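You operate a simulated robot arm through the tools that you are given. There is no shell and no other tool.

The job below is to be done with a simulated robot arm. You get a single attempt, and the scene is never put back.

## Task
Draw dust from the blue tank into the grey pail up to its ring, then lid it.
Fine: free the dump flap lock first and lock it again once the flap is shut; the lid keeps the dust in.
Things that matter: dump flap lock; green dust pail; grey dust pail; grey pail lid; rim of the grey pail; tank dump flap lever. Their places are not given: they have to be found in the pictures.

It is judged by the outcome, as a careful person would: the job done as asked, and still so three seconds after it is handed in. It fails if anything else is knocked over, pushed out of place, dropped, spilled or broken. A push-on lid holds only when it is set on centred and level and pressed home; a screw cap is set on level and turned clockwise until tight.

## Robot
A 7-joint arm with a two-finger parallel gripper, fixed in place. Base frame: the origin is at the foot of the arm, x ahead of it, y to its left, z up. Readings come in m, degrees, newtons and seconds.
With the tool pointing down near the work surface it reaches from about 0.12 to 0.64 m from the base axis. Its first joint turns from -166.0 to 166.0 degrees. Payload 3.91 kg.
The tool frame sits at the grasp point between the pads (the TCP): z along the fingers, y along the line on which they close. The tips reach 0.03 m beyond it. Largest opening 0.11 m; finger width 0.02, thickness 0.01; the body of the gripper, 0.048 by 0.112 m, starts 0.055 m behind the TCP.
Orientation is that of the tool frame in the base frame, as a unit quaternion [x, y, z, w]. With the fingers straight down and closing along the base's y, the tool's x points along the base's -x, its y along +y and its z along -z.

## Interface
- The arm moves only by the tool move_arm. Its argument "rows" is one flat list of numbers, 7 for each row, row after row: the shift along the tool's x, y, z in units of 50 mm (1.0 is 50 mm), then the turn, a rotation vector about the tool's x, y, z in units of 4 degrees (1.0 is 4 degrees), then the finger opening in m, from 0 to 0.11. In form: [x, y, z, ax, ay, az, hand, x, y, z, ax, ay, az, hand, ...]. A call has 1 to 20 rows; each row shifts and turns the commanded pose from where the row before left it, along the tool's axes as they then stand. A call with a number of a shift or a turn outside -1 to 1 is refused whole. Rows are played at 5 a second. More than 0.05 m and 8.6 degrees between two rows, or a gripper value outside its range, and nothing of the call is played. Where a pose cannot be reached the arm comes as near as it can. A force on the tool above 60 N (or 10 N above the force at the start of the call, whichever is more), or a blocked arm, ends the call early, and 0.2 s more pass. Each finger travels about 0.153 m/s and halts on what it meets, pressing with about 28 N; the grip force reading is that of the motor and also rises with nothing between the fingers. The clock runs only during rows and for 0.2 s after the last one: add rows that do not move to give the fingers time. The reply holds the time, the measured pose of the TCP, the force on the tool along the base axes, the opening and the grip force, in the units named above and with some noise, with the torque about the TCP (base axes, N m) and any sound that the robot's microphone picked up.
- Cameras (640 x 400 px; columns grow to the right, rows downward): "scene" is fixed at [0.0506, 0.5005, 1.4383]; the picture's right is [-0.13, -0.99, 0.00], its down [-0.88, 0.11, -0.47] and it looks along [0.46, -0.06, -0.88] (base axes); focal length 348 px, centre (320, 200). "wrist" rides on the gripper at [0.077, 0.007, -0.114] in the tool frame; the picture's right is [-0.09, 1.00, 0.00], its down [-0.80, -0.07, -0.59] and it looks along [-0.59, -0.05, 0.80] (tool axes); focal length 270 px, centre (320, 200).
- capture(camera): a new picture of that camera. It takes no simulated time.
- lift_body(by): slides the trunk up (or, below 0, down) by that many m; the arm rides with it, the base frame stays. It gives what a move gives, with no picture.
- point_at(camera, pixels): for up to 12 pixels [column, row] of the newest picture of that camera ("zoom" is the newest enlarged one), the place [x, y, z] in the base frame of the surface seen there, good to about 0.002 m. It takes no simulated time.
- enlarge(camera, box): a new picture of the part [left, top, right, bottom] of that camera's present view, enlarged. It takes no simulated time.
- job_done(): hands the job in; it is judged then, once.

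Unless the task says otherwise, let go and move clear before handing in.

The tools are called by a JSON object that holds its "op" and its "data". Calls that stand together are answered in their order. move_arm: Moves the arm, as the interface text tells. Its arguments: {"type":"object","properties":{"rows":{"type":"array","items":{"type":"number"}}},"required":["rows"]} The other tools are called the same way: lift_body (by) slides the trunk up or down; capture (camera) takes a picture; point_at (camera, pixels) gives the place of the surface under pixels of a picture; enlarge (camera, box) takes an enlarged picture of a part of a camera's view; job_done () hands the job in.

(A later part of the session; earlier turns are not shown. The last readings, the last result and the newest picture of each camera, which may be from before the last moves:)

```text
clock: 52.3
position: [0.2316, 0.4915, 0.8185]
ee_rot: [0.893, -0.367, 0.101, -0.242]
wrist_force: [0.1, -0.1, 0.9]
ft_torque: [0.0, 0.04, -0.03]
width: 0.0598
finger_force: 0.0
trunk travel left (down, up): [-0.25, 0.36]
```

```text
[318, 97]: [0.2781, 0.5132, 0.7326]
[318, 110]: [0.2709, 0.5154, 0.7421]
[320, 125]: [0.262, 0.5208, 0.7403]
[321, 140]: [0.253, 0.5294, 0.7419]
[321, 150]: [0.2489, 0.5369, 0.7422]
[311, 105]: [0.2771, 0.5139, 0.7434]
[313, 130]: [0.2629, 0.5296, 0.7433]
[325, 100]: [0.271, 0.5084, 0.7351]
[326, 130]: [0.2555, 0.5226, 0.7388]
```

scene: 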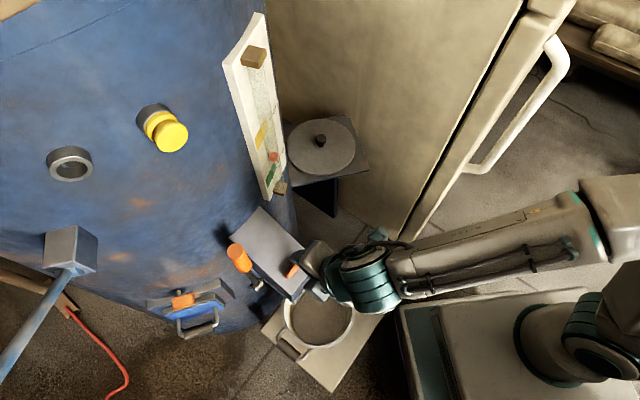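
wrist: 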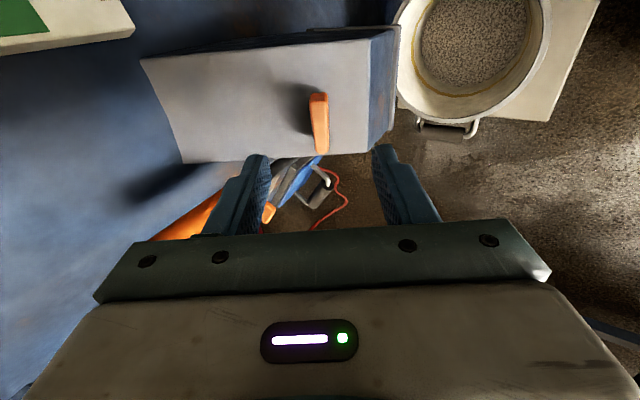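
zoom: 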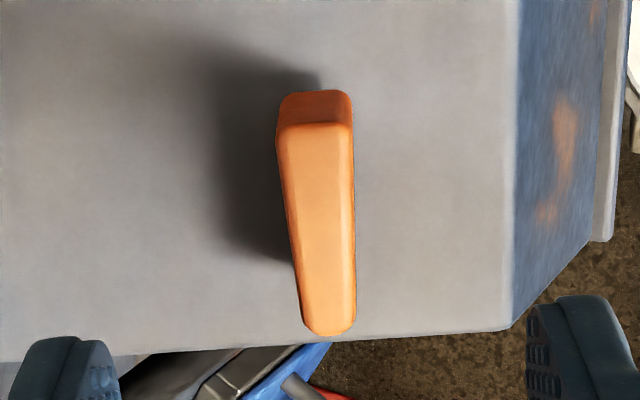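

The bar's outer face runs from about (0.274,0.512) to (0.247,0.539) at z≈0.742, which agrees with my estimate. I'll descend along the tool axis so the fingers straddle the bar at its post.

{"op": "move_arm", "data": {"rows": [0.018, 0, 0.404, 0, 0, 0, 0.05, 0.018, 0, 0.404, 0, 0, 0, 0.05, 0.018, 0, 0.404, 0, 0, 0, 0.05, 0.018, 0, 0.404, 0, 0, 0, 0.05, 0, 0, 0, 0, 0, 0, 0.05]}}

{"op": "capture", "data": {"camera": "wrist"}}

{"op": "enlarge", "data": {"camera": "scene", "box": [225, 200, 385, 330]}}

```text
clock: 53.5
position: [0.2615, 0.5164, 0.7486]
ee_rot: [0.893, -0.366, 0.1, -0.242]
wrist_force: [0.4, -0.5, 0.4]
ft_torque: [-0.04, 0.0, 0.0]
width: 0.0501
finger_force: 0.0
trunk travel left (down, up): [-0.25, 0.36]
```

```text
taken
```

wrist: 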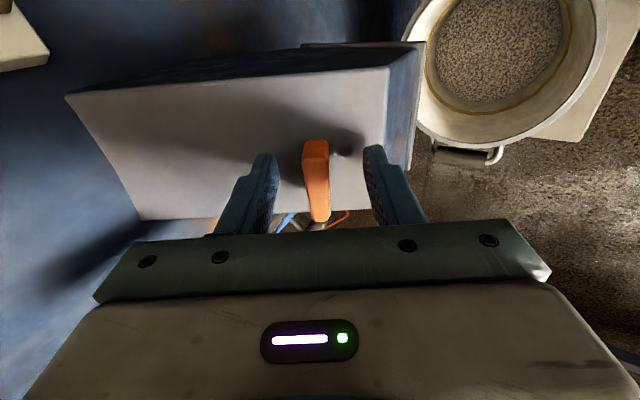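

```text
3.08 times, centred on (305, 265) of scene
```

zoom: 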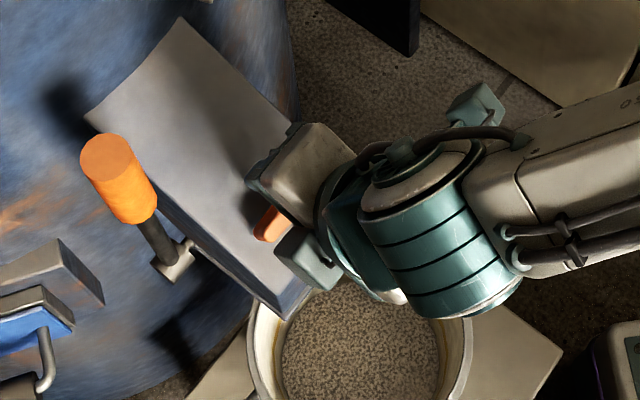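

The fingers straddle the orange bar at (317,175), well centred. Closing on it now.

{"op": "move_arm", "data": {"rows": [0, 0, 0, 0, 0, 0, 0.03, 0, 0, 0, 0, 0, 0, 0.015, 0, 0, 0, 0, 0, 0, 0.005, 0, 0, 0, 0, 0, 0, 0.005]}}

{"op": "capture", "data": {"camera": "wrist"}}

```text
clock: 54.5
position: [0.2627, 0.5165, 0.7508]
ee_rot: [0.893, -0.366, 0.1, -0.242]
wrist_force: [7.7, 11.6, 6.9]
ft_torque: [-0.49, 0.52, 0.18]
width: 0.0145
finger_force: 45.6
trunk travel left (down, up): [-0.25, 0.36]
```

```text
taken
```

wrist: 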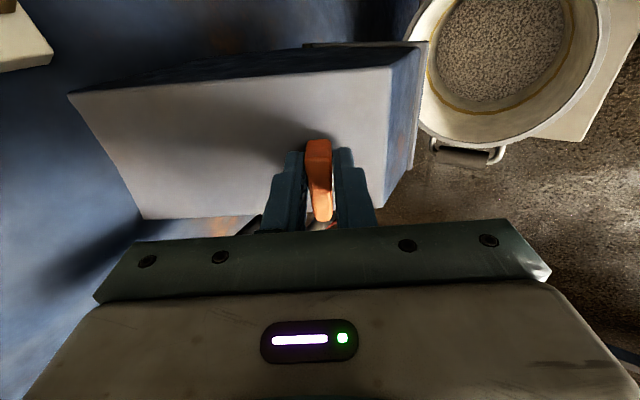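

The bar is gripped at 14.5 mm width, with a side force of about 15 N showing the grip is a couple of mm off. I'll relax that by shifting slightly uphill, then test a small clockwise turn.

{"op": "move_arm", "data": {"rows": [0, -0.05, 0, 0, 0, 0, 0.005, 0, 0, 0, 0, 0, 0, 0.005]}}

{"op": "move_arm", "data": {"rows": [0, 0, 0, 0, 0, 1, 0.005, 0, 0, 0, 0, 0, 0, 0.005]}}

```text
clock: 55.1
position: [0.2627, 0.516, 0.7492]
ee_rot: [0.893, -0.366, 0.101, -0.241]
wrist_force: [-0.6, -6.0, 5.1]
ft_torque: [-0.33, 1.1, 0.25]
width: 0.0144
finger_force: 45.5
trunk travel left (down, up): [-0.25, 0.36]
```

```text
clock: 55.7
position: [0.2627, 0.5159, 0.7509]
ee_rot: [0.88, -0.397, 0.093, -0.245]
wrist_force: [-1.4, -8.2, 6.6]
ft_torque: [-1.94, -0.41, 0.34]
width: 0.015
finger_force: 44.6
trunk travel left (down, up): [-0.25, 0.36]
```

Turning clockwise raised a reaction torque of about 1.1 N·m, so it seems to resist that way. I'll look, then test the other direction.

{"op": "enlarge", "data": {"camera": "wrist", "box": [240, 100, 400, 240]}}

{"op": "move_arm", "data": {"rows": [0, 0, 0, 0, 0, -1, 0.005, 0, 0, 0, 0, 0, 0, 0.005]}}

{"op": "move_arm", "data": {"rows": [0, 0, 0, 0, 0, -1, 0.005, 0, 0, 0, 0, 0, 0, 0.005]}}

{"op": "enlarge", "data": {"camera": "wrist", "box": [240, 100, 400, 240]}}

```text
2.86 times, centred on (320, 170) of wrist
```

zoom: 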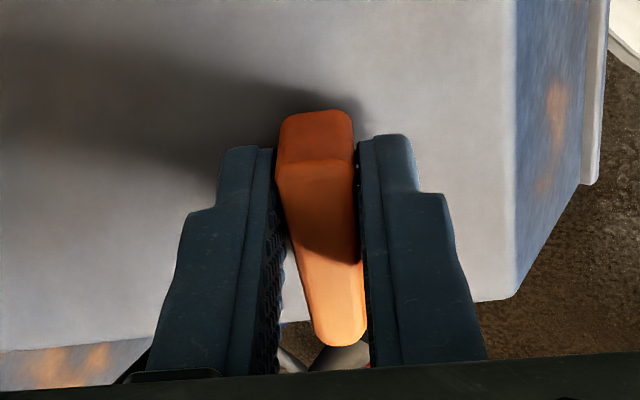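

```text
clock: 56.3
position: [0.2641, 0.5156, 0.7507]
ee_rot: [0.893, -0.366, 0.1, -0.243]
wrist_force: [-5.9, -15.3, 7.6]
ft_torque: [-0.35, 1.35, 0.37]
width: 0.0149
finger_force: 45.6
trunk travel left (down, up): [-0.25, 0.36]
```

```text
clock: 56.9
position: [0.2636, 0.5175, 0.7489]
ee_rot: [0.905, -0.335, 0.108, -0.239]
wrist_force: [-10.4, -17.4, 5.8]
ft_torque: [-0.41, 1.45, 0.46]
width: 0.0148
finger_force: 44.7
trunk travel left (down, up): [-0.25, 0.36]
```

```text
2.86 times, centred on (320, 170) of wrist
```

zoom: 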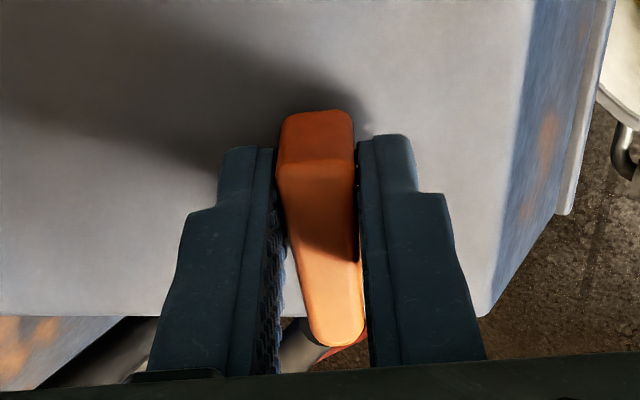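

Counter-clockwise the twist reaction about the post axis is nearly zero, so clockwise is the stop and counter-clockwise frees it. I'll keep turning counter-clockwise in small steps, easing the side force.

{"op": "move_arm", "data": {"rows": [0, 0.03, 0, 0, 0, -1, 0.005, 0, 0, 0, 0, 0, -1, 0.005, 0, 0, 0, 0, 0, 0, 0.005]}}

{"op": "enlarge", "data": {"camera": "wrist", "box": [240, 100, 400, 240]}}

```text
clock: 57.7
position: [0.2634, 0.5165, 0.7488]
ee_rot: [0.926, -0.272, 0.125, -0.23]
wrist_force: [-5.4, -12.6, 2.7]
ft_torque: [-0.53, 1.45, 0.37]
width: 0.0145
finger_force: 44.9
trunk travel left (down, up): [-0.25, 0.36]
```

```text
2.86 times, centred on (320, 170) of wrist
```

zoom: 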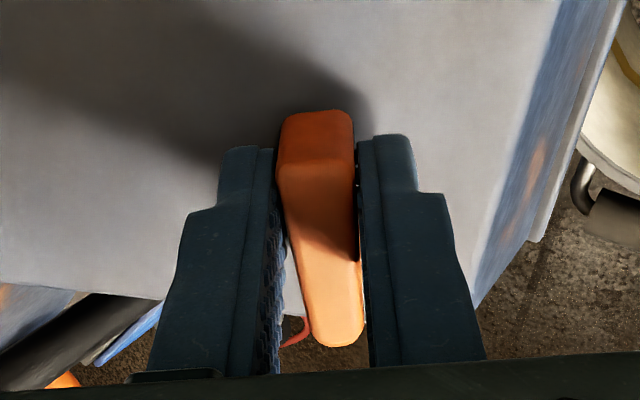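

The bar turns freely with the hand: the chute edge has rotated relative to the bar. I'll continue counter-clockwise.

{"op": "move_arm", "data": {"rows": [0, 0, 0, 0, 0, -1, 0.005, 0, 0, 0, 0, 0, -1, 0.005, 0, 0, 0, 0, 0, -1, 0.005, 0, 0, 0, 0, 0, -1, 0.005, 0, 0, 0, 0, 0, 0, 0.005]}}

{"op": "move_arm", "data": {"rows": [0, 0, 0, 0, 0, -1, 0.005, 0, 0, 0, 0, 0, -1, 0.005, 0, 0, 0, 0, 0, -1, 0.005, 0, 0, 0, 0, 0, 0, 0.005]}}

{"op": "capture", "data": {"camera": "wrist"}}

```text
clock: 58.9
position: [0.2637, 0.5169, 0.75]
ee_rot: [0.955, -0.14, 0.156, -0.211]
wrist_force: [-5.1, -6.7, 5.3]
ft_torque: [-0.78, 0.93, 0.08]
width: 0.0149
finger_force: 45.2
trunk travel left (down, up): [-0.25, 0.36]
```

```text
clock: 59.9
position: [0.264, 0.5184, 0.75]
ee_rot: [0.964, -0.039, 0.178, -0.193]
wrist_force: [2.6, 3.5, 12.3]
ft_torque: [-0.68, 0.83, 0.06]
width: 0.0144
finger_force: 45.4
trunk travel left (down, up): [-0.25, 0.36]
```

```text
taken
```

wrist: 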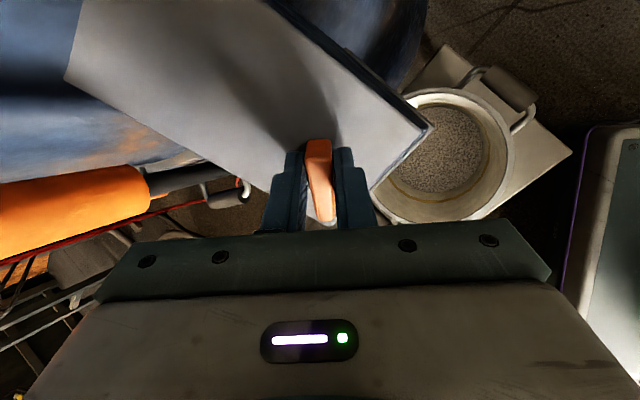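

About 40° turned so far and still moving freely, with low forces. Continuing.

{"op": "move_arm", "data": {"rows": [0, 0, 0, 0, 0, -1, 0.005, 0, 0, 0, 0, 0, -1, 0.005, 0, 0, 0, 0, 0, -1, 0.005, 0, 0, 0, 0, 0, -1, 0.005, 0, 0, 0, 0, 0, 0, 0.005]}}

{"op": "move_arm", "data": {"rows": [0, 0, 0, 0, 0, -1, 0.005, 0, 0, 0, 0, 0, -1, 0.005, 0, 0, 0, 0, 0, -1, 0.005, 0, 0, 0, 0, 0, 0, 0.005]}}

{"op": "capture", "data": {"camera": "wrist"}}

{"op": "capture", "data": {"camera": "scene"}}

```text
clock: 61.1
position: [0.2639, 0.5177, 0.7491]
ee_rot: [0.96, 0.096, 0.203, -0.167]
wrist_force: [5.7, 4.9, 20.7]
ft_torque: [-0.74, 0.2, -0.2]
width: 0.0145
finger_force: 45.1
trunk travel left (down, up): [-0.25, 0.36]
```

```text
clock: 62.1
position: [0.2636, 0.5182, 0.75]
ee_rot: [0.945, 0.196, 0.219, -0.145]
wrist_force: [3.5, 4.8, 22.6]
ft_torque: [-0.66, -0.2, -0.36]
width: 0.0145
finger_force: 45.0
trunk travel left (down, up): [-0.25, 0.36]
```

```text
taken
```

wrist: 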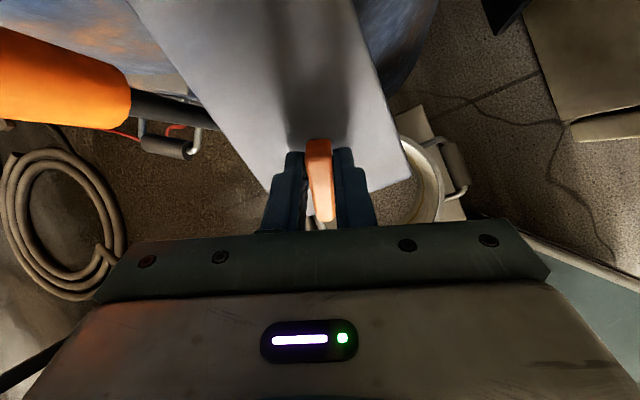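

```text
taken
```

scene: 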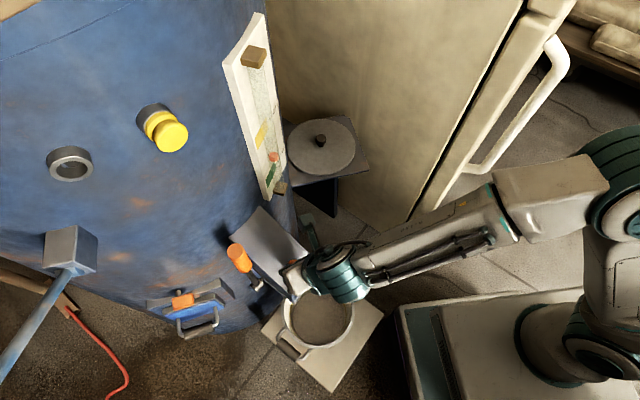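

About 68° turned, with an upward force of about 22 N building. I'll ease out by 1 mm and continue to about 90°.

{"op": "move_arm", "data": {"rows": [0, 0, -0.03, 0, 0, -1, 0.005, 0, 0, 0, 0, 0, -1, 0.005, 0, 0, 0, 0, 0, -1, 0.005, 0, 0, 0, 0, 0, 0, 0.005]}}

{"op": "move_arm", "data": {"rows": [0, 0, 0, 0, 0, -1, 0.005, 0, 0, 0, 0, 0, -1, 0.005, 0, 0, 0, 0, 0, 0, 0.005]}}

{"op": "capture", "data": {"camera": "wrist"}}

```text
clock: 63.1
position: [0.2631, 0.5179, 0.7496]
ee_rot: [0.92, 0.293, 0.232, -0.121]
wrist_force: [5.5, 15.5, 8.9]
ft_torque: [-0.17, -0.25, -0.13]
width: 0.0148
finger_force: 45.4
trunk travel left (down, up): [-0.25, 0.36]
```

```text
clock: 63.9
position: [0.2637, 0.5182, 0.75]
ee_rot: [0.897, 0.356, 0.241, -0.103]
wrist_force: [5.8, 14.8, 11.5]
ft_torque: [-0.21, 0.18, -0.1]
width: 0.0143
finger_force: 45.3
trunk travel left (down, up): [-0.25, 0.36]
```

```text
taken
```

wrist: 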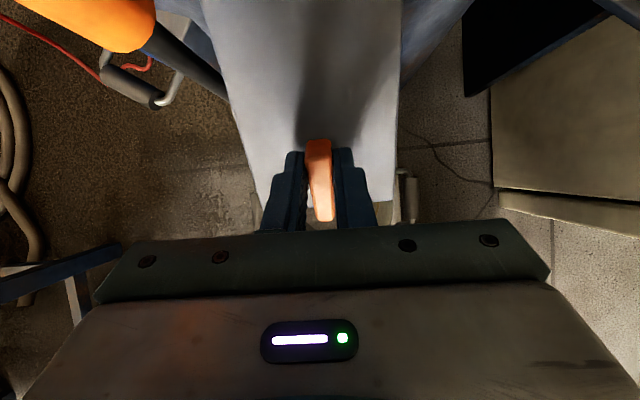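

About 88° turned with no stop felt yet. I'll try two more small steps to see whether there's an end stop.

{"op": "move_arm", "data": {"rows": [0, 0, 0, 0, 0, -1, 0.005, 0, 0, 0, 0, 0, 0, 0.005]}}

{"op": "move_arm", "data": {"rows": [0, 0, 0, 0, 0, -1, 0.005, 0, 0, 0, 0, 0, 0, 0.005]}}

{"op": "capture", "data": {"camera": "wrist"}}

```text
clock: 64.5
position: [0.2636, 0.518, 0.75]
ee_rot: [0.884, 0.387, 0.244, -0.095]
wrist_force: [2.8, 5.8, 9.5]
ft_torque: [0.14, -0.35, -0.34]
width: 0.0146
finger_force: 45.3
trunk travel left (down, up): [-0.25, 0.36]
```

```text
clock: 65.1
position: [0.2635, 0.5163, 0.7502]
ee_rot: [0.87, 0.418, 0.246, -0.086]
wrist_force: [3.5, 4.6, 0.9]
ft_torque: [0.33, 0.34, -1.14]
width: 0.0155
finger_force: 44.9
trunk travel left (down, up): [-0.25, 0.36]
```

```text
taken
```

wrist: 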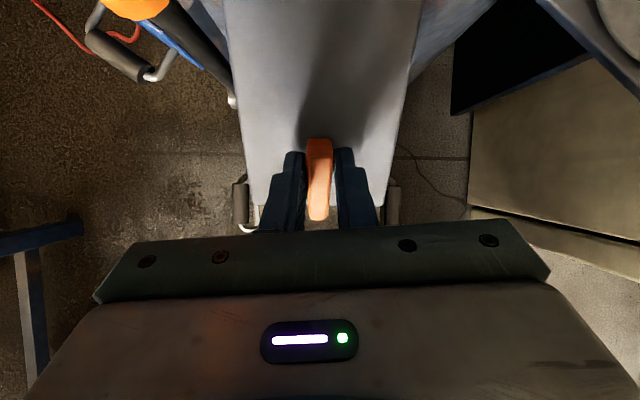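

The reaction torque jumped to about -1.2 N·m, so the end stop is reached and the lock is fully turned by about 90°. I'll ease back slightly, open, and retreat along the tool axis.

{"op": "move_arm", "data": {"rows": [0, 0, 0, 0, 0, 0.6, 0.005, 0, 0, 0, 0, 0, 0, 0.03, 0, 0, 0, 0, 0, 0, 0.05, 0, 0, -0.5, 0, 0, 0, 0.05, 0, 0, -0.8, 0, 0, 0, 0.05, 0, 0, -0.8, 0, 0, 0, 0.05, 0, 0, 0, 0, 0, 0, 0.05]}}

{"op": "capture", "data": {"camera": "wrist"}}

{"op": "enlarge", "data": {"camera": "scene", "box": [225, 200, 385, 330]}}

```text
clock: 66.7
position: [0.2287, 0.4795, 0.8376]
ee_rot: [0.879, 0.399, 0.244, -0.092]
wrist_force: [0.3, 0.0, -0.1]
ft_torque: [0.02, -0.01, 0.03]
width: 0.0501
finger_force: 0.0
trunk travel left (down, up): [-0.25, 0.36]
```

```text
taken
```

wrist: 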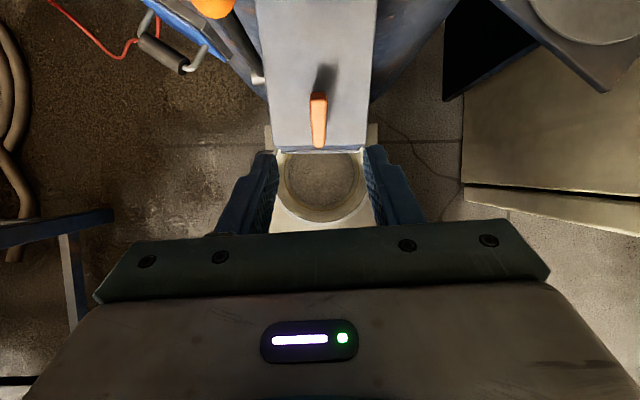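

```text
3.08 times, centred on (305, 265) of scene
```

zoom: 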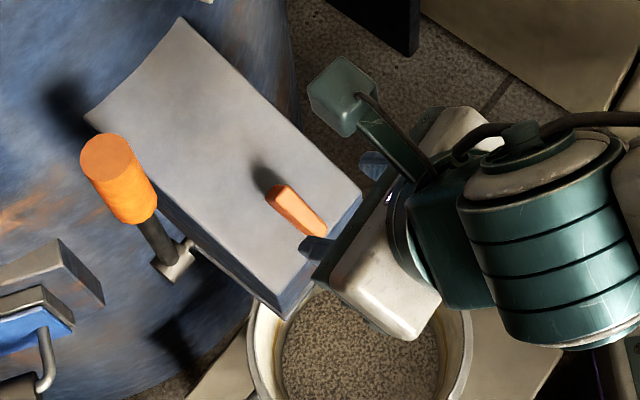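

The lock bar now lies in line with the chute, pointing down-slope (zoom (297,208)). Next is the lever, so I'll turn the hand back to its natural yaw before approaching it.

{"op": "move_arm", "data": {"rows": [0, 0, 0, 0, 0, 0.986, 0.06, 0, 0, 0, 0, 0, 0.986, 0.06, 0, 0, 0, 0, 0, 0.986, 0.06, 0, 0, 0, 0, 0, 0.986, 0.06, 0, 0, 0, 0, 0, 0.986, 0.06, 0, 0, 0, 0, 0, 0.986, 0.06, 0, 0, 0, 0, 0, 0.986, 0.06, 0, 0, 0, 0, 0, 0.986, 0.06, 0, 0, 0, 0, 0, 0.986, 0.06, 0, 0, 0, 0, 0, 0.986, 0.06, 0, 0, 0, 0, 0, 0.986, 0.06, 0, 0, 0, 0, 0, 0.986, 0.06, 0, 0, 0, 0, 0, 0.986, 0.06, 0, 0, 0, 0, 0, 0.986, 0.06, 0, 0, 0, 0, 0, 0.986, 0.06, 0, 0, 0, 0, 0, 0.986, 0.06, 0, 0, 0, 0, 0, 0.986, 0.06, 0, 0, 0, 0, 0, 0.986, 0.06, 0, 0, 0, 0, 0, 0.986, 0.06, 0, 0, 0, 0, 0, 0.986, 0.06]}}

{"op": "move_arm", "data": {"rows": [0, 0, 0, 0, 0, 0.986, 0.06, 0, 0, 0, 0, 0, 0.986, 0.06, 0, 0, 0, 0, 0, 0.986, 0.06, 0, 0, 0, 0, 0, 0.986, 0.06, 0, 0, 0, 0, 0, 0.986, 0.06, 0, 0, 0, 0, 0, 0.986, 0.06, 0, 0, 0, 0, 0, 0.986, 0.06, 0, 0, 0, 0, 0, 0.986, 0.06, 0, 0, 0, 0, 0, 0.986, 0.06, 0, 0, 0, 0, 0, 0.986, 0.06, 0, 0, 0, 0, 0, 0.986, 0.06, 0, 0, 0, 0, 0, 0.986, 0.06, 0, 0, 0, 0, 0, 0.986, 0.06, 0, 0, 0, 0, 0, 0.986, 0.06, 0, 0, 0, 0, 0, 0.986, 0.06, 0, 0, 0, 0, 0, 0.986, 0.06, 0, 0, 0, 0, 0, 0.986, 0.06, 0, 0, 0, 0, 0, 0.986, 0.06, 0, 0, 0, 0, 0, 0.986, 0.06, 0, 0, 0, 0, 0, 0.986, 0.06]}}

{"op": "move_arm", "data": {"rows": [0, 0, 0, 0, 0, 0.986, 0.06, 0, 0, 0, 0, 0, 0.986, 0.06, 0, 0, 0, 0, 0, 0.986, 0.06, 0, 0, 0, 0, 0, 0.986, 0.06, 0, 0, 0, 0, 0, 0.986, 0.06, 0, 0, 0, 0, 0, 0, 0.06]}}

{"op": "capture", "data": {"camera": "wrist"}}

{"op": "capture", "data": {"camera": "scene"}}

```text
clock: 70.9
position: [0.2245, 0.4806, 0.841]
ee_rot: [0.933, -0.249, 0.13, -0.226]
wrist_force: [-0.2, 0.3, 0.4]
ft_torque: [0.0, 0.0, 0.01]
width: 0.0599
finger_force: 0.1
trunk travel left (down, up): [-0.25, 0.36]
```

```text
clock: 75.1
position: [0.2259, 0.4788, 0.8408]
ee_rot: [-0.562, 0.785, 0.044, 0.259]
wrist_force: [-0.7, -0.1, 0.8]
ft_torque: [-0.02, -0.01, 0.03]
width: 0.0599
finger_force: 0.2
trunk travel left (down, up): [-0.25, 0.36]
```

```text
clock: 76.5
position: [0.2259, 0.4798, 0.8411]
ee_rot: [-0.42, 0.869, 0.086, 0.247]
wrist_force: [0.0, -0.1, 0.2]
ft_torque: [0.02, -0.05, -0.01]
width: 0.06
finger_force: 0.1
trunk travel left (down, up): [-0.25, 0.36]
```

```text
taken
```

wrist: 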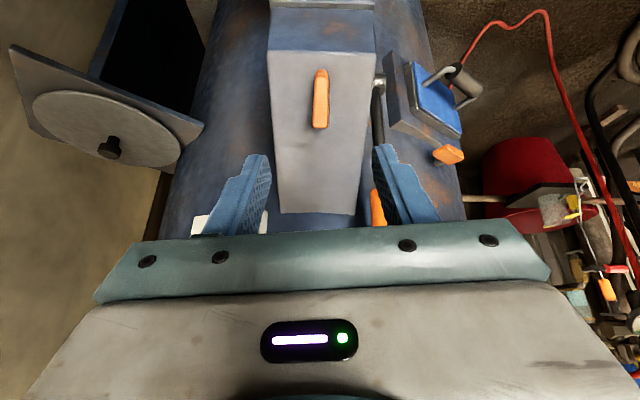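

```text
taken
```

scene: 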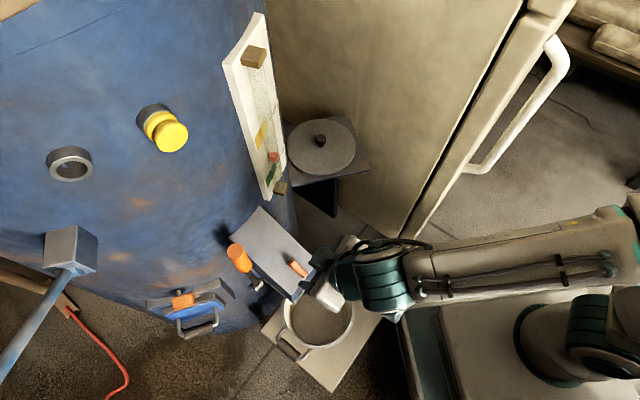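

The lock is still in line with the chute, at (299,268) in the scene. I'll trim the yaw, tilt the tool to 60°, and move to a pre-grasp pose in front of the lever knob, whose axis is near (0.271, 0.620).

{"op": "move_arm", "data": {"rows": [0, 0, 0, 0, 0, 0.8, 0.07, 0, 0, 0, 0, 0, 0.8, 0.07, 0, 0, 0, 0, -0.9375, 0, 0.07, 0, 0, 0, 0, -0.9375, 0, 0.07, 0, 0, 0, 0, -0.9375, 0, 0.07, 0, 0, 0, 0, -0.9375, 0, 0.07, 0, 0, 0, 0, -0.9375, 0, 0.07, 0, 0, 0, 0, -0.9375, 0, 0.07, 0, 0, 0, 0, -0.9375, 0, 0.07, 0, 0, 0, 0, -0.9375, 0, 0.07, -0.373, 0.45, 0.193, 0, 0, 0, 0.07, -0.373, 0.45, 0.193, 0, 0, 0, 0.07, -0.373, 0.45, 0.193, 0, 0, 0, 0.07, 0, 0, 0, 0, 0, 0, 0.07]}}

{"op": "capture", "data": {"camera": "wrist"}}

{"op": "capture", "data": {"camera": "scene"}}

```text
clock: 79.5
position: [0.2151, 0.5674, 0.8747]
ee_rot: [-0.333, 0.798, 0.192, 0.464]
wrist_force: [0.5, 0.7, -0.8]
ft_torque: [0.04, 0.02, 0.0]
width: 0.0699
finger_force: 0.0
trunk travel left (down, up): [-0.25, 0.36]
```

```text
taken
```

wrist: 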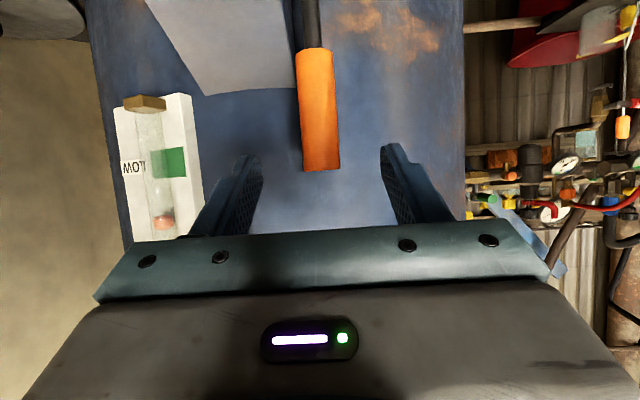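

```text
taken
```

scene: 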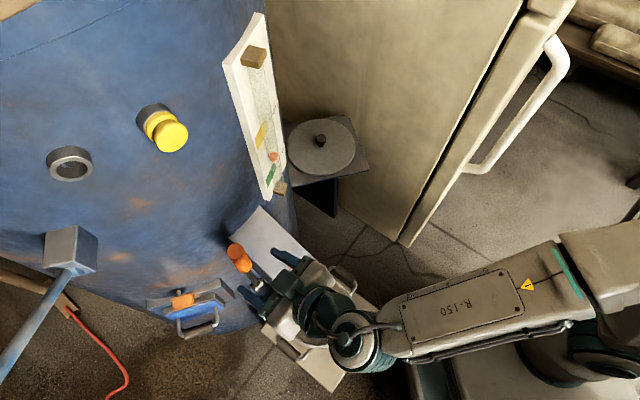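

The knob is centred between the open fingers at (319,110). I'll measure it from here to set the grasp exactly.

{"op": "point_at", "data": {"camera": "wrist", "pixels": [[302, 110], [318, 60], [319, 100], [320, 140], [336, 110], [312, 20], [322, 165], [320, 168]]}}

```text
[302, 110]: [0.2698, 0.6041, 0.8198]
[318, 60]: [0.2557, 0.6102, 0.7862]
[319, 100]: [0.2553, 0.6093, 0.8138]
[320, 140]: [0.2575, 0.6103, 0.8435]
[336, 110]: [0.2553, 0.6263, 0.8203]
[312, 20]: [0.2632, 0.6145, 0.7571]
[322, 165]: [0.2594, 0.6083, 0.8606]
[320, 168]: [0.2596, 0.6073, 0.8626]
```

The knob axis is near (0.268, 0.620) with a radius of 16 mm, and the fingers are laterally aligned to within 1 mm. I'll advance along the tool axis and close on the knob.

{"op": "move_arm", "data": {"rows": [0.012, 0, 0.579, 0, 0, 0, 0.07, 0.012, 0, 0.579, 0, 0, 0, 0.07, 0.012, 0, 0.579, 0, 0, 0, 0.07, 0, 0, 0, 0, 0, 0, 0.07]}}

{"op": "move_arm", "data": {"rows": [0, 0, 0, 0, 0, 0, 0.045, 0, 0, 0, 0, 0, 0, 0.035, 0, 0, 0, 0, 0, 0, 0.02, 0, 0, 0, 0, 0, 0, 0.02]}}

{"op": "capture", "data": {"camera": "wrist"}}

{"op": "capture", "data": {"camera": "scene"}}

```text
clock: 80.5
position: [0.2642, 0.6179, 0.8309]
ee_rot: [-0.333, 0.798, 0.193, 0.463]
wrist_force: [0.8, -0.2, 0.4]
ft_torque: [-0.04, -0.02, -0.03]
width: 0.0704
finger_force: 0.1
trunk travel left (down, up): [-0.25, 0.36]
```

```text
clock: 81.5
position: [0.2649, 0.6171, 0.8306]
ee_rot: [-0.332, 0.799, 0.192, 0.464]
wrist_force: [4.9, -11.4, -1.5]
ft_torque: [-0.15, 0.03, -0.24]
width: 0.0286
finger_force: 44.9
trunk travel left (down, up): [-0.25, 0.36]
```

```text
taken
```

wrist: 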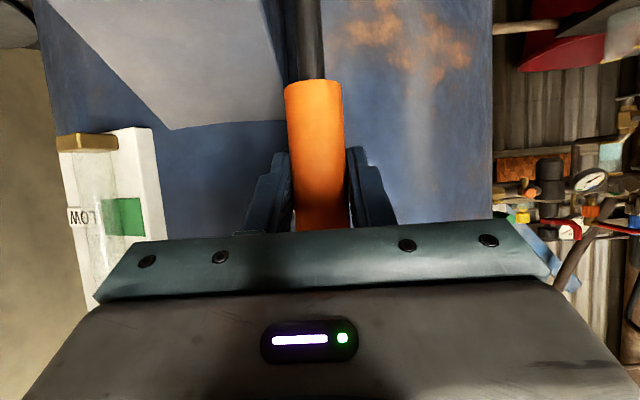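

```text
taken
```

scene: 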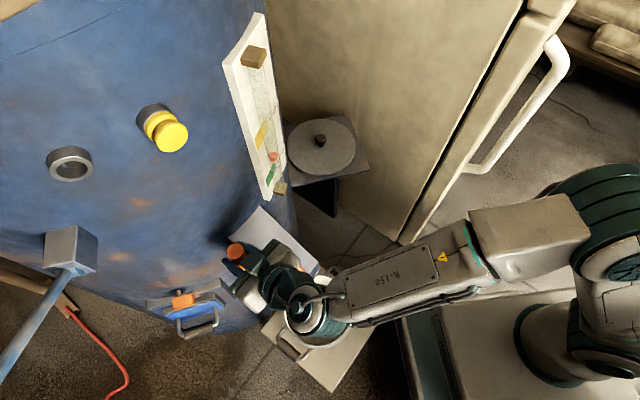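

The knob is gripped at 28.6 mm, but at this tilt the wrist hides the pail from both cameras. I'll open slightly, rotate the tool about the knob to a steeper tilt so I can watch the pail, and grip again.

{"op": "move_arm", "data": {"rows": [0, 0, 0, 0, 0, 0, 0.045, 0, 0, 0, 0, 0, 0, 0.052, 0, -0.03, 0, 0, 1, 0, 0.052, 0, 0, 0, 0, 1, 0, 0.052, 0, 0, 0, 0, 1, 0, 0.052, 0, 0, 0, 0, 1, 0, 0.052, 0, 0, 0, 0, 1, 0, 0.052, 0, 0, 0, 0, 1, 0, 0.052, 0, 0, 0, 0, 1, 0, 0.052, 0, 0, 0, 0, 1, 0, 0.052, 0, 0, 0, 0, 1, 0, 0.052, 0, 0, 0, 0, 1, 0, 0.052, 0, 0, 0, 0, 0, 0, 0.052]}}

{"op": "capture", "data": {"camera": "wrist"}}

{"op": "capture", "data": {"camera": "scene"}}

```text
clock: 84.3
position: [0.2659, 0.6156, 0.8311]
ee_rot: [-0.379, 0.909, 0.067, 0.163]
wrist_force: [-1.2, 0.0, -0.4]
ft_torque: [-0.03, -0.01, -0.01]
width: 0.052
finger_force: 0.2
trunk travel left (down, up): [-0.25, 0.36]
```

```text
taken
```

wrist: 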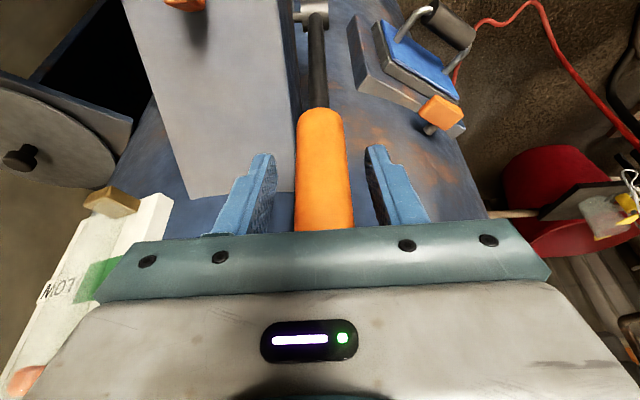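

```text
taken
```

scene: 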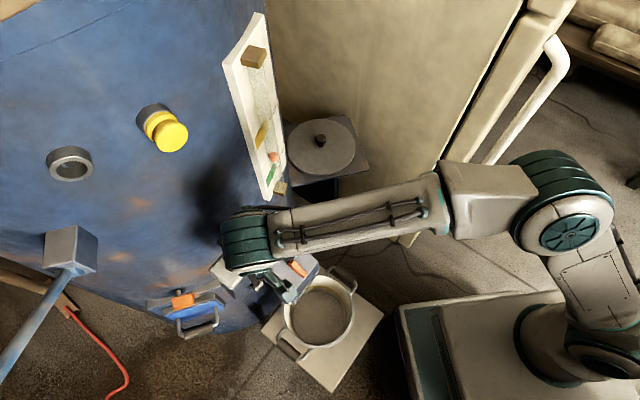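

With the tool steeper, the pail at (318,315) is fully visible in the scene view. I'll grip the knob again and try a first small lever motion of about 5° toward the robot.

{"op": "move_arm", "data": {"rows": [0, 0, 0, 0, 0, 0, 0.038, 0, 0, 0, 0, 0, 0, 0.025, 0, 0, 0, 0, 0, 0, 0.02, 0, 0, 0, 0, 0, 0, 0.02]}}

{"op": "enlarge", "data": {"camera": "scene", "box": [260, 250, 380, 370]}}

```text
clock: 85.3
position: [0.2672, 0.617, 0.8296]
ee_rot: [-0.379, 0.908, 0.069, 0.163]
wrist_force: [-3.1, 4.2, -1.1]
ft_torque: [0.3, 0.34, 0.0]
width: 0.0291
finger_force: 44.8
trunk travel left (down, up): [-0.25, 0.36]
```

```text
3.33 times, centred on (320, 310) of scene
```

zoom: 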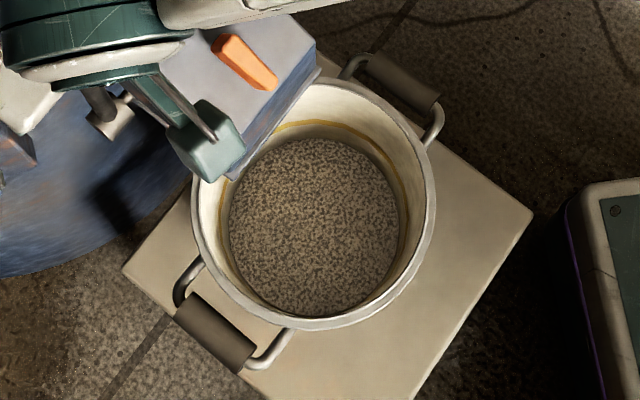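

Baseline: the dust surface is well below the yellow ring. I'll record its level, then move the lever 5° along its arc.

{"op": "point_at", "data": {"camera": "zoom", "pixels": [[310, 220], [260, 220], [370, 220], [310, 290], [310, 160], [270, 270], [360, 270], [390, 180], [345, 133], [405, 215]]}}

{"op": "move_arm", "data": {"rows": [0.163, 0, -0.053, 0, 0, 0, 0.02, 0.163, 0, -0.053, 0, 0, 0, 0.02, 0, 0, 0, 0, 0, 0, 0.02]}}

{"op": "enlarge", "data": {"camera": "scene", "box": [260, 250, 380, 370]}}

```text
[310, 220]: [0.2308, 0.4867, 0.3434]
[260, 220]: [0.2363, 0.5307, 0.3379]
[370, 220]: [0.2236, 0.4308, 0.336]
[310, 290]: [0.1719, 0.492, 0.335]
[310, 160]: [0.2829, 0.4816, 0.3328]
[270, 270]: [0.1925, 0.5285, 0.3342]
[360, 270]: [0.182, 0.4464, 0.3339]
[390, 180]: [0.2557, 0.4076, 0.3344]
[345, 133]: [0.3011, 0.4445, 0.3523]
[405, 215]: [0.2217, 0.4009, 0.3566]
```

```text
clock: 86.1
position: [0.2562, 0.6062, 0.8296]
ee_rot: [-0.381, 0.907, 0.069, 0.163]
wrist_force: [-3.5, 16.8, 1.2]
ft_torque: [1.36, -1.45, 0.12]
width: 0.0288
finger_force: 45.2
trunk travel left (down, up): [-0.25, 0.36]
```

```text
3.33 times, centred on (320, 310) of scene
```

zoom: 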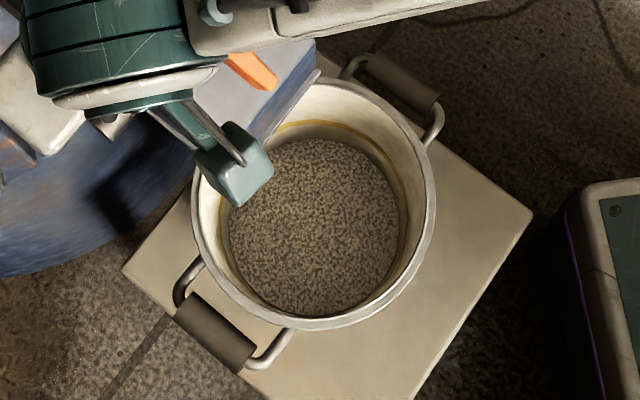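

The lever moved with about 9 N of resistance and no dust yet. Continuing to about 10°.

{"op": "move_arm", "data": {"rows": [0.167, 0.03, -0.038, 0, 0, 0, 0.02, 0.167, 0, -0.038, 0, 0, 0, 0.02]}}

{"op": "enlarge", "data": {"camera": "scene", "box": [260, 250, 380, 370]}}

```text
clock: 86.7
position: [0.2435, 0.5941, 0.8271]
ee_rot: [-0.378, 0.909, 0.067, 0.162]
wrist_force: [-4.0, 15.4, -2.8]
ft_torque: [1.32, -0.64, -0.41]
width: 0.0291
finger_force: 45.4
trunk travel left (down, up): [-0.25, 0.36]
```

```text
3.33 times, centred on (320, 310) of scene
```

zoom: 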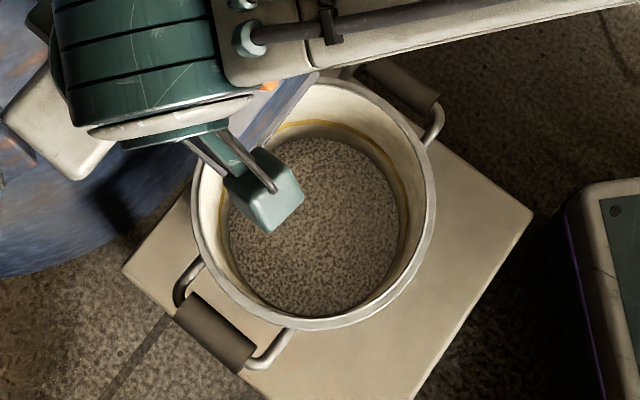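

The lever is at about 10° with no flow. I'll go to about 15° and check again.

{"op": "move_arm", "data": {"rows": [0.17, 0.03, -0.024, 0, 0, 0, 0.02, 0.17, 0, -0.024, 0, 0, 0, 0.02]}}

{"op": "enlarge", "data": {"camera": "scene", "box": [260, 250, 380, 370]}}

```text
clock: 87.3
position: [0.231, 0.5815, 0.8226]
ee_rot: [-0.377, 0.909, 0.068, 0.163]
wrist_force: [3.5, 11.6, -1.0]
ft_torque: [2.35, -0.5, -0.11]
width: 0.029
finger_force: 45.3
trunk travel left (down, up): [-0.25, 0.36]
```

```text
3.33 times, centred on (320, 310) of scene
```

zoom: 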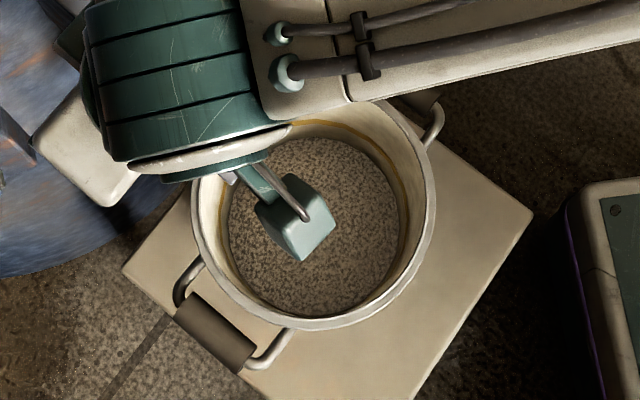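

Still no flow at about 15°. Continuing to about 20°.

{"op": "move_arm", "data": {"rows": [0.17, 0, -0.009, 0, 0, 0, 0.02, 0.17, 0, -0.009, 0, 0, 0, 0.02]}}

{"op": "enlarge", "data": {"camera": "scene", "box": [260, 250, 380, 370]}}

{"op": "capture", "data": {"camera": "wrist"}}

```text
clock: 87.9
position: [0.22, 0.5706, 0.8177]
ee_rot: [-0.378, 0.909, 0.067, 0.162]
wrist_force: [8.7, 5.1, 1.2]
ft_torque: [1.88, -0.63, -0.26]
width: 0.0288
finger_force: 45.3
trunk travel left (down, up): [-0.25, 0.36]
```

```text
3.33 times, centred on (320, 310) of scene
```

zoom: 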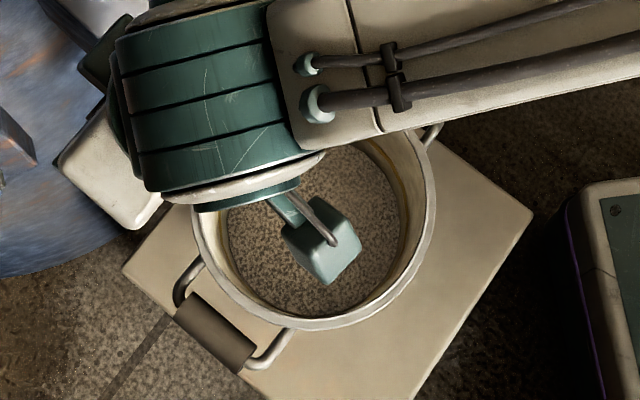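

```text
taken
```

wrist: 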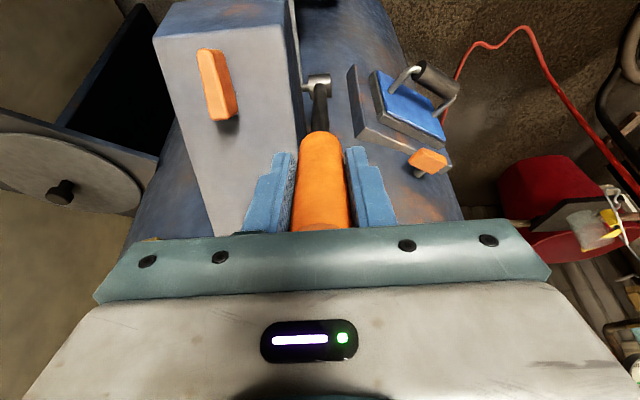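

At about 20° there is still no flow and the dust looks unchanged. Continuing to about 25° and checking the level numerically.

{"op": "move_arm", "data": {"rows": [0.171, 0, 0.006, 0, 0, 0, 0.02, 0.171, 0, 0.006, 0, 0, 0, 0.02]}}

{"op": "enlarge", "data": {"camera": "scene", "box": [260, 250, 380, 370]}}

{"op": "point_at", "data": {"camera": "zoom", "pixels": [[260, 260], [380, 220], [360, 160], [270, 290], [370, 180]]}}

```text
clock: 88.5
position: [0.2073, 0.5578, 0.8105]
ee_rot: [-0.379, 0.909, 0.065, 0.161]
wrist_force: [3.7, -6.2, 3.1]
ft_torque: [0.39, 0.46, 0.26]
width: 0.029
finger_force: 21.0
trunk travel left (down, up): [-0.25, 0.36]
```

```text
3.33 times, centred on (320, 310) of scene
```

zoom: 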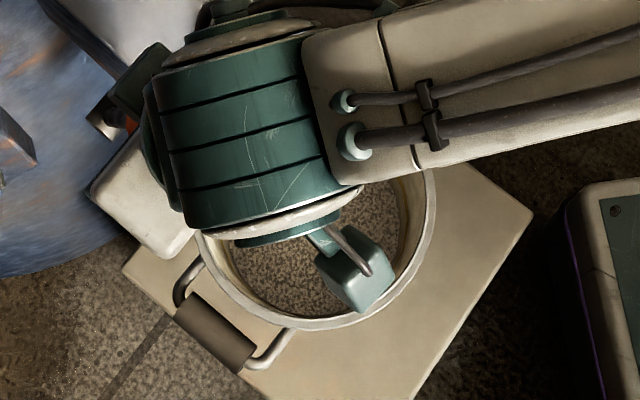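

```text
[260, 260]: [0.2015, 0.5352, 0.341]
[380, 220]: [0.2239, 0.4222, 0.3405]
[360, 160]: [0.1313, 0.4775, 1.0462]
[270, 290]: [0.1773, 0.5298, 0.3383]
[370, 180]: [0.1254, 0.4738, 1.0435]
```

The level readings are now about 0.338–0.341, slightly above the 0.335 baseline, so dust may have started to flow. I'll hold briefly and measure again.

{"op": "move_arm", "data": {"rows": [0, 0, 0, 0, 0, 0, 0.02]}}

{"op": "enlarge", "data": {"camera": "scene", "box": [260, 250, 380, 370]}}

{"op": "point_at", "data": {"camera": "zoom", "pixels": [[260, 260], [385, 220], [265, 270], [275, 285], [290, 270], [390, 200], [300, 300], [300, 255]]}}

```text
clock: 88.9
position: [0.2063, 0.557, 0.8119]
ee_rot: [-0.379, 0.909, 0.065, 0.161]
wrist_force: [-0.6, -13.6, -0.4]
ft_torque: [-1.04, 1.64, 0.27]
width: 0.029
finger_force: 45.4
trunk travel left (down, up): [-0.25, 0.36]
```

```text
3.33 times, centred on (320, 310) of scene
```

zoom: 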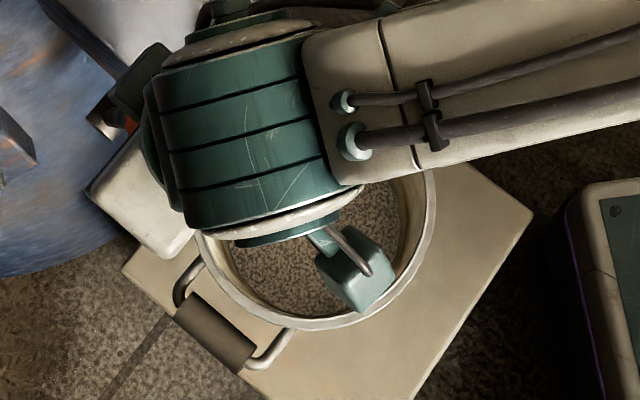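

```text
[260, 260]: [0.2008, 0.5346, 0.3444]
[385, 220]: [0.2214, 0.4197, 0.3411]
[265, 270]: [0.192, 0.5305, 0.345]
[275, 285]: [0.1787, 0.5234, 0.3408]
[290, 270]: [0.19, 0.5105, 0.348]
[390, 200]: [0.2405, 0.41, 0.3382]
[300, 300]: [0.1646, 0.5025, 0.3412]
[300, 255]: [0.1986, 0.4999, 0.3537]
```

Dust is flowing: edge readings rose from about 0.338 to 0.342 in 0.4 s, roughly 8 mm/s, with a small heap in the middle. I'll hold for about 1 s and re-measure.

{"op": "move_arm", "data": {"rows": [0, 0, 0, 0, 0, 0, 0.02, 0, 0, 0, 0, 0, 0, 0.02, 0, 0, 0, 0, 0, 0, 0.02, 0, 0, 0, 0, 0, 0, 0.02]}}

{"op": "enlarge", "data": {"camera": "scene", "box": [260, 250, 380, 370]}}

{"op": "point_at", "data": {"camera": "zoom", "pixels": [[260, 260], [385, 220], [265, 270], [275, 285], [290, 270], [390, 200], [300, 300], [300, 255]]}}

```text
clock: 89.9
position: [0.2083, 0.5598, 0.8118]
ee_rot: [-0.378, 0.909, 0.067, 0.163]
wrist_force: [-2.2, -9.6, -5.7]
ft_torque: [-1.64, 1.28, -0.27]
width: 0.0288
finger_force: 45.0
trunk travel left (down, up): [-0.25, 0.36]
```

```text
3.33 times, centred on (320, 310) of scene
```

zoom: 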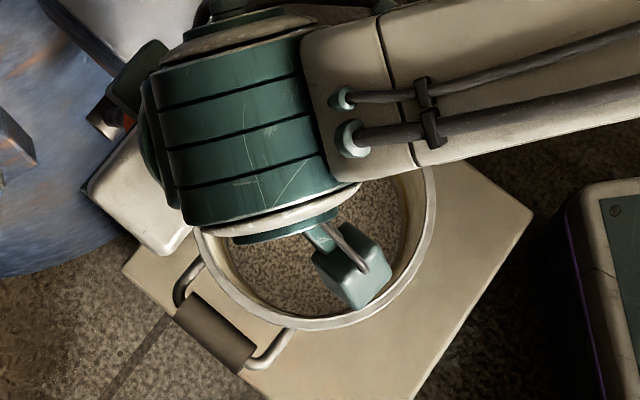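

```text
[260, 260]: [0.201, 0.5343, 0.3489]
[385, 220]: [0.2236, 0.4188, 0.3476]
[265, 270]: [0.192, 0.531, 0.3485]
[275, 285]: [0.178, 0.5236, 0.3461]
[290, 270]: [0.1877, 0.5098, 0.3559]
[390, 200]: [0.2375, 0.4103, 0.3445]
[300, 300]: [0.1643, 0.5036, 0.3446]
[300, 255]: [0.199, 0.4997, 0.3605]
```

The level is rising about 5.4 mm/s, with edges now at about 0.346 and the target 0.370. I'll hold about 2 s more and measure again.

{"op": "move_arm", "data": {"rows": [0, 0, 0, 0, 0, 0, 0.02, 0, 0, 0, 0, 0, 0, 0.02, 0, 0, 0, 0, 0, 0, 0.02, 0, 0, 0, 0, 0, 0, 0.02, 0, 0, 0, 0, 0, 0, 0.02, 0, 0, 0, 0, 0, 0, 0.02, 0, 0, 0, 0, 0, 0, 0.02, 0, 0, 0, 0, 0, 0, 0.02]}}

{"op": "enlarge", "data": {"camera": "scene", "box": [260, 250, 380, 370]}}

{"op": "point_at", "data": {"camera": "zoom", "pixels": [[260, 260], [385, 220], [265, 270], [275, 285], [290, 270], [390, 200], [300, 300], [300, 255]]}}

```text
clock: 91.7
position: [0.2098, 0.5589, 0.8118]
ee_rot: [-0.378, 0.909, 0.066, 0.163]
wrist_force: [-1.8, -5.8, -6.5]
ft_torque: [-1.2, 0.81, -0.18]
width: 0.0288
finger_force: 45.2
trunk travel left (down, up): [-0.25, 0.36]
```

```text
3.33 times, centred on (320, 310) of scene
```

zoom: 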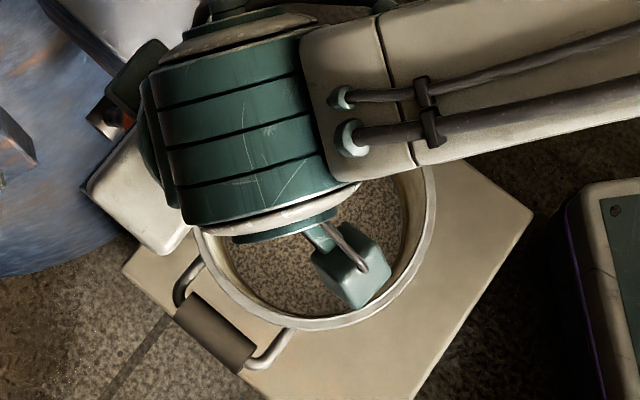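

```text
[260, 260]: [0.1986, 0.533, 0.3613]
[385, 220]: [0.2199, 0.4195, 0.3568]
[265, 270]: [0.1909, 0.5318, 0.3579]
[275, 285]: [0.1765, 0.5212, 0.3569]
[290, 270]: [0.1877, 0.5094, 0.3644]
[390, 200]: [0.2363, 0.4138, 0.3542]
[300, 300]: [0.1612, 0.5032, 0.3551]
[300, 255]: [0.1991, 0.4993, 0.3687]
```

Edges are at about 0.355 and the heap near the middle is about 0.369, so the mean is about 0.360. I'll let it run about 0.6 s more, then swing the lever back to about 10° and inspect.

{"op": "move_arm", "data": {"rows": [0, 0, 0, 0, 0, 0, 0.02, 0, 0, 0, 0, 0, 0, 0.02, 0, 0, 0, 0, 0, 0, 0.02, -0.342, 0, -0.012, 0, 0, 0, 0.02, -0.341, -0.02, 0.018, 0, 0, 0, 0.02, -0.339, -0.02, 0.047, 0, 0, 0, 0.02]}}

{"op": "enlarge", "data": {"camera": "scene", "box": [260, 250, 380, 370]}}

{"op": "point_at", "data": {"camera": "zoom", "pixels": [[310, 250], [260, 260], [370, 220], [310, 290], [340, 170], [270, 270], [360, 270], [390, 180], [345, 150], [405, 215], [330, 220]]}}

```text
clock: 93.1
position: [0.2412, 0.5917, 0.8271]
ee_rot: [-0.38, 0.908, 0.067, 0.163]
wrist_force: [-11.6, -2.5, -6.1]
ft_torque: [-2.84, 0.75, -0.88]
width: 0.0291
finger_force: 44.6
trunk travel left (down, up): [-0.25, 0.36]
```

```text
3.33 times, centred on (320, 310) of scene
```

zoom: 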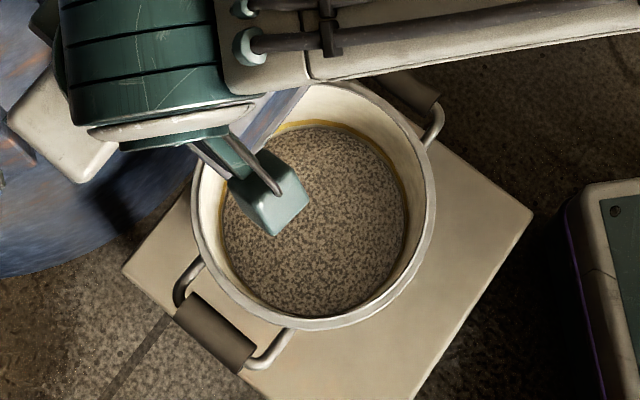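

```text
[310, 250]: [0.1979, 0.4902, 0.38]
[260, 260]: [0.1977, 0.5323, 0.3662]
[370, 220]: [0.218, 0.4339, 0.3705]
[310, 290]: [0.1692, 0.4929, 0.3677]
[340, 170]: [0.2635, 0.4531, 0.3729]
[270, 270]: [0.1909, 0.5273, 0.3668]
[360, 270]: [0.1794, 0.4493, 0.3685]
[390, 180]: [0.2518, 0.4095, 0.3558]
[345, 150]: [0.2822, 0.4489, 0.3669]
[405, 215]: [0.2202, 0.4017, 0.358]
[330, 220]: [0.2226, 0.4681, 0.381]
```

The flow stopped with the lever back at about 10°: the surface is now about 0.367 at mid-radius, 0.381 at the heap top and 0.356 at the wall. I'll wait a moment to see whether the heap settles before deciding on a top-up.

{"op": "move_arm", "data": {"rows": [-0.167, 0, 0.038, 0, 0, 0, 0.02, -0.167, 0, 0.038, 0, 0, 0, 0.02, 0, 0, 0, 0, 0, 0, 0.02, 0, 0, 0, 0, 0, 0, 0.02]}}

{"op": "enlarge", "data": {"camera": "scene", "box": [270, 270, 370, 360]}}

{"op": "point_at", "data": {"camera": "scene", "pixels": [[318, 323], [303, 325], [335, 316], [318, 335], [326, 299], [306, 330], [332, 331], [341, 303], [327, 294], [344, 312], [323, 314], [315, 305]]}}

```text
clock: 94.1
position: [0.2558, 0.6057, 0.8309]
ee_rot: [-0.379, 0.908, 0.068, 0.164]
wrist_force: [-13.3, 1.5, -1.1]
ft_torque: [-1.22, 1.18, 0.18]
width: 0.0287
finger_force: 44.9
trunk travel left (down, up): [-0.25, 0.36]
```

```text
4.44 times, centred on (320, 315) of scene
```

zoom: 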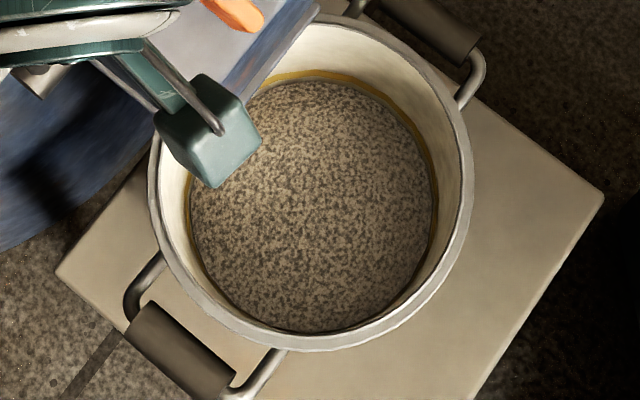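

```text
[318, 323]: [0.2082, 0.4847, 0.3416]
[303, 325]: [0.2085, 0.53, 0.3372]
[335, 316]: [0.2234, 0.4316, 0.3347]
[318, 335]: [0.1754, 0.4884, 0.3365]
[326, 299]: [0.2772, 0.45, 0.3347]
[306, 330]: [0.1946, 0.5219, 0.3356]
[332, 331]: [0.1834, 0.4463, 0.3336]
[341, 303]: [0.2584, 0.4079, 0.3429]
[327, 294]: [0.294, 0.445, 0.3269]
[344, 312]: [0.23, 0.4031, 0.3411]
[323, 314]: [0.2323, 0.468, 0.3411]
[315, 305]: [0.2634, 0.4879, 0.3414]
```

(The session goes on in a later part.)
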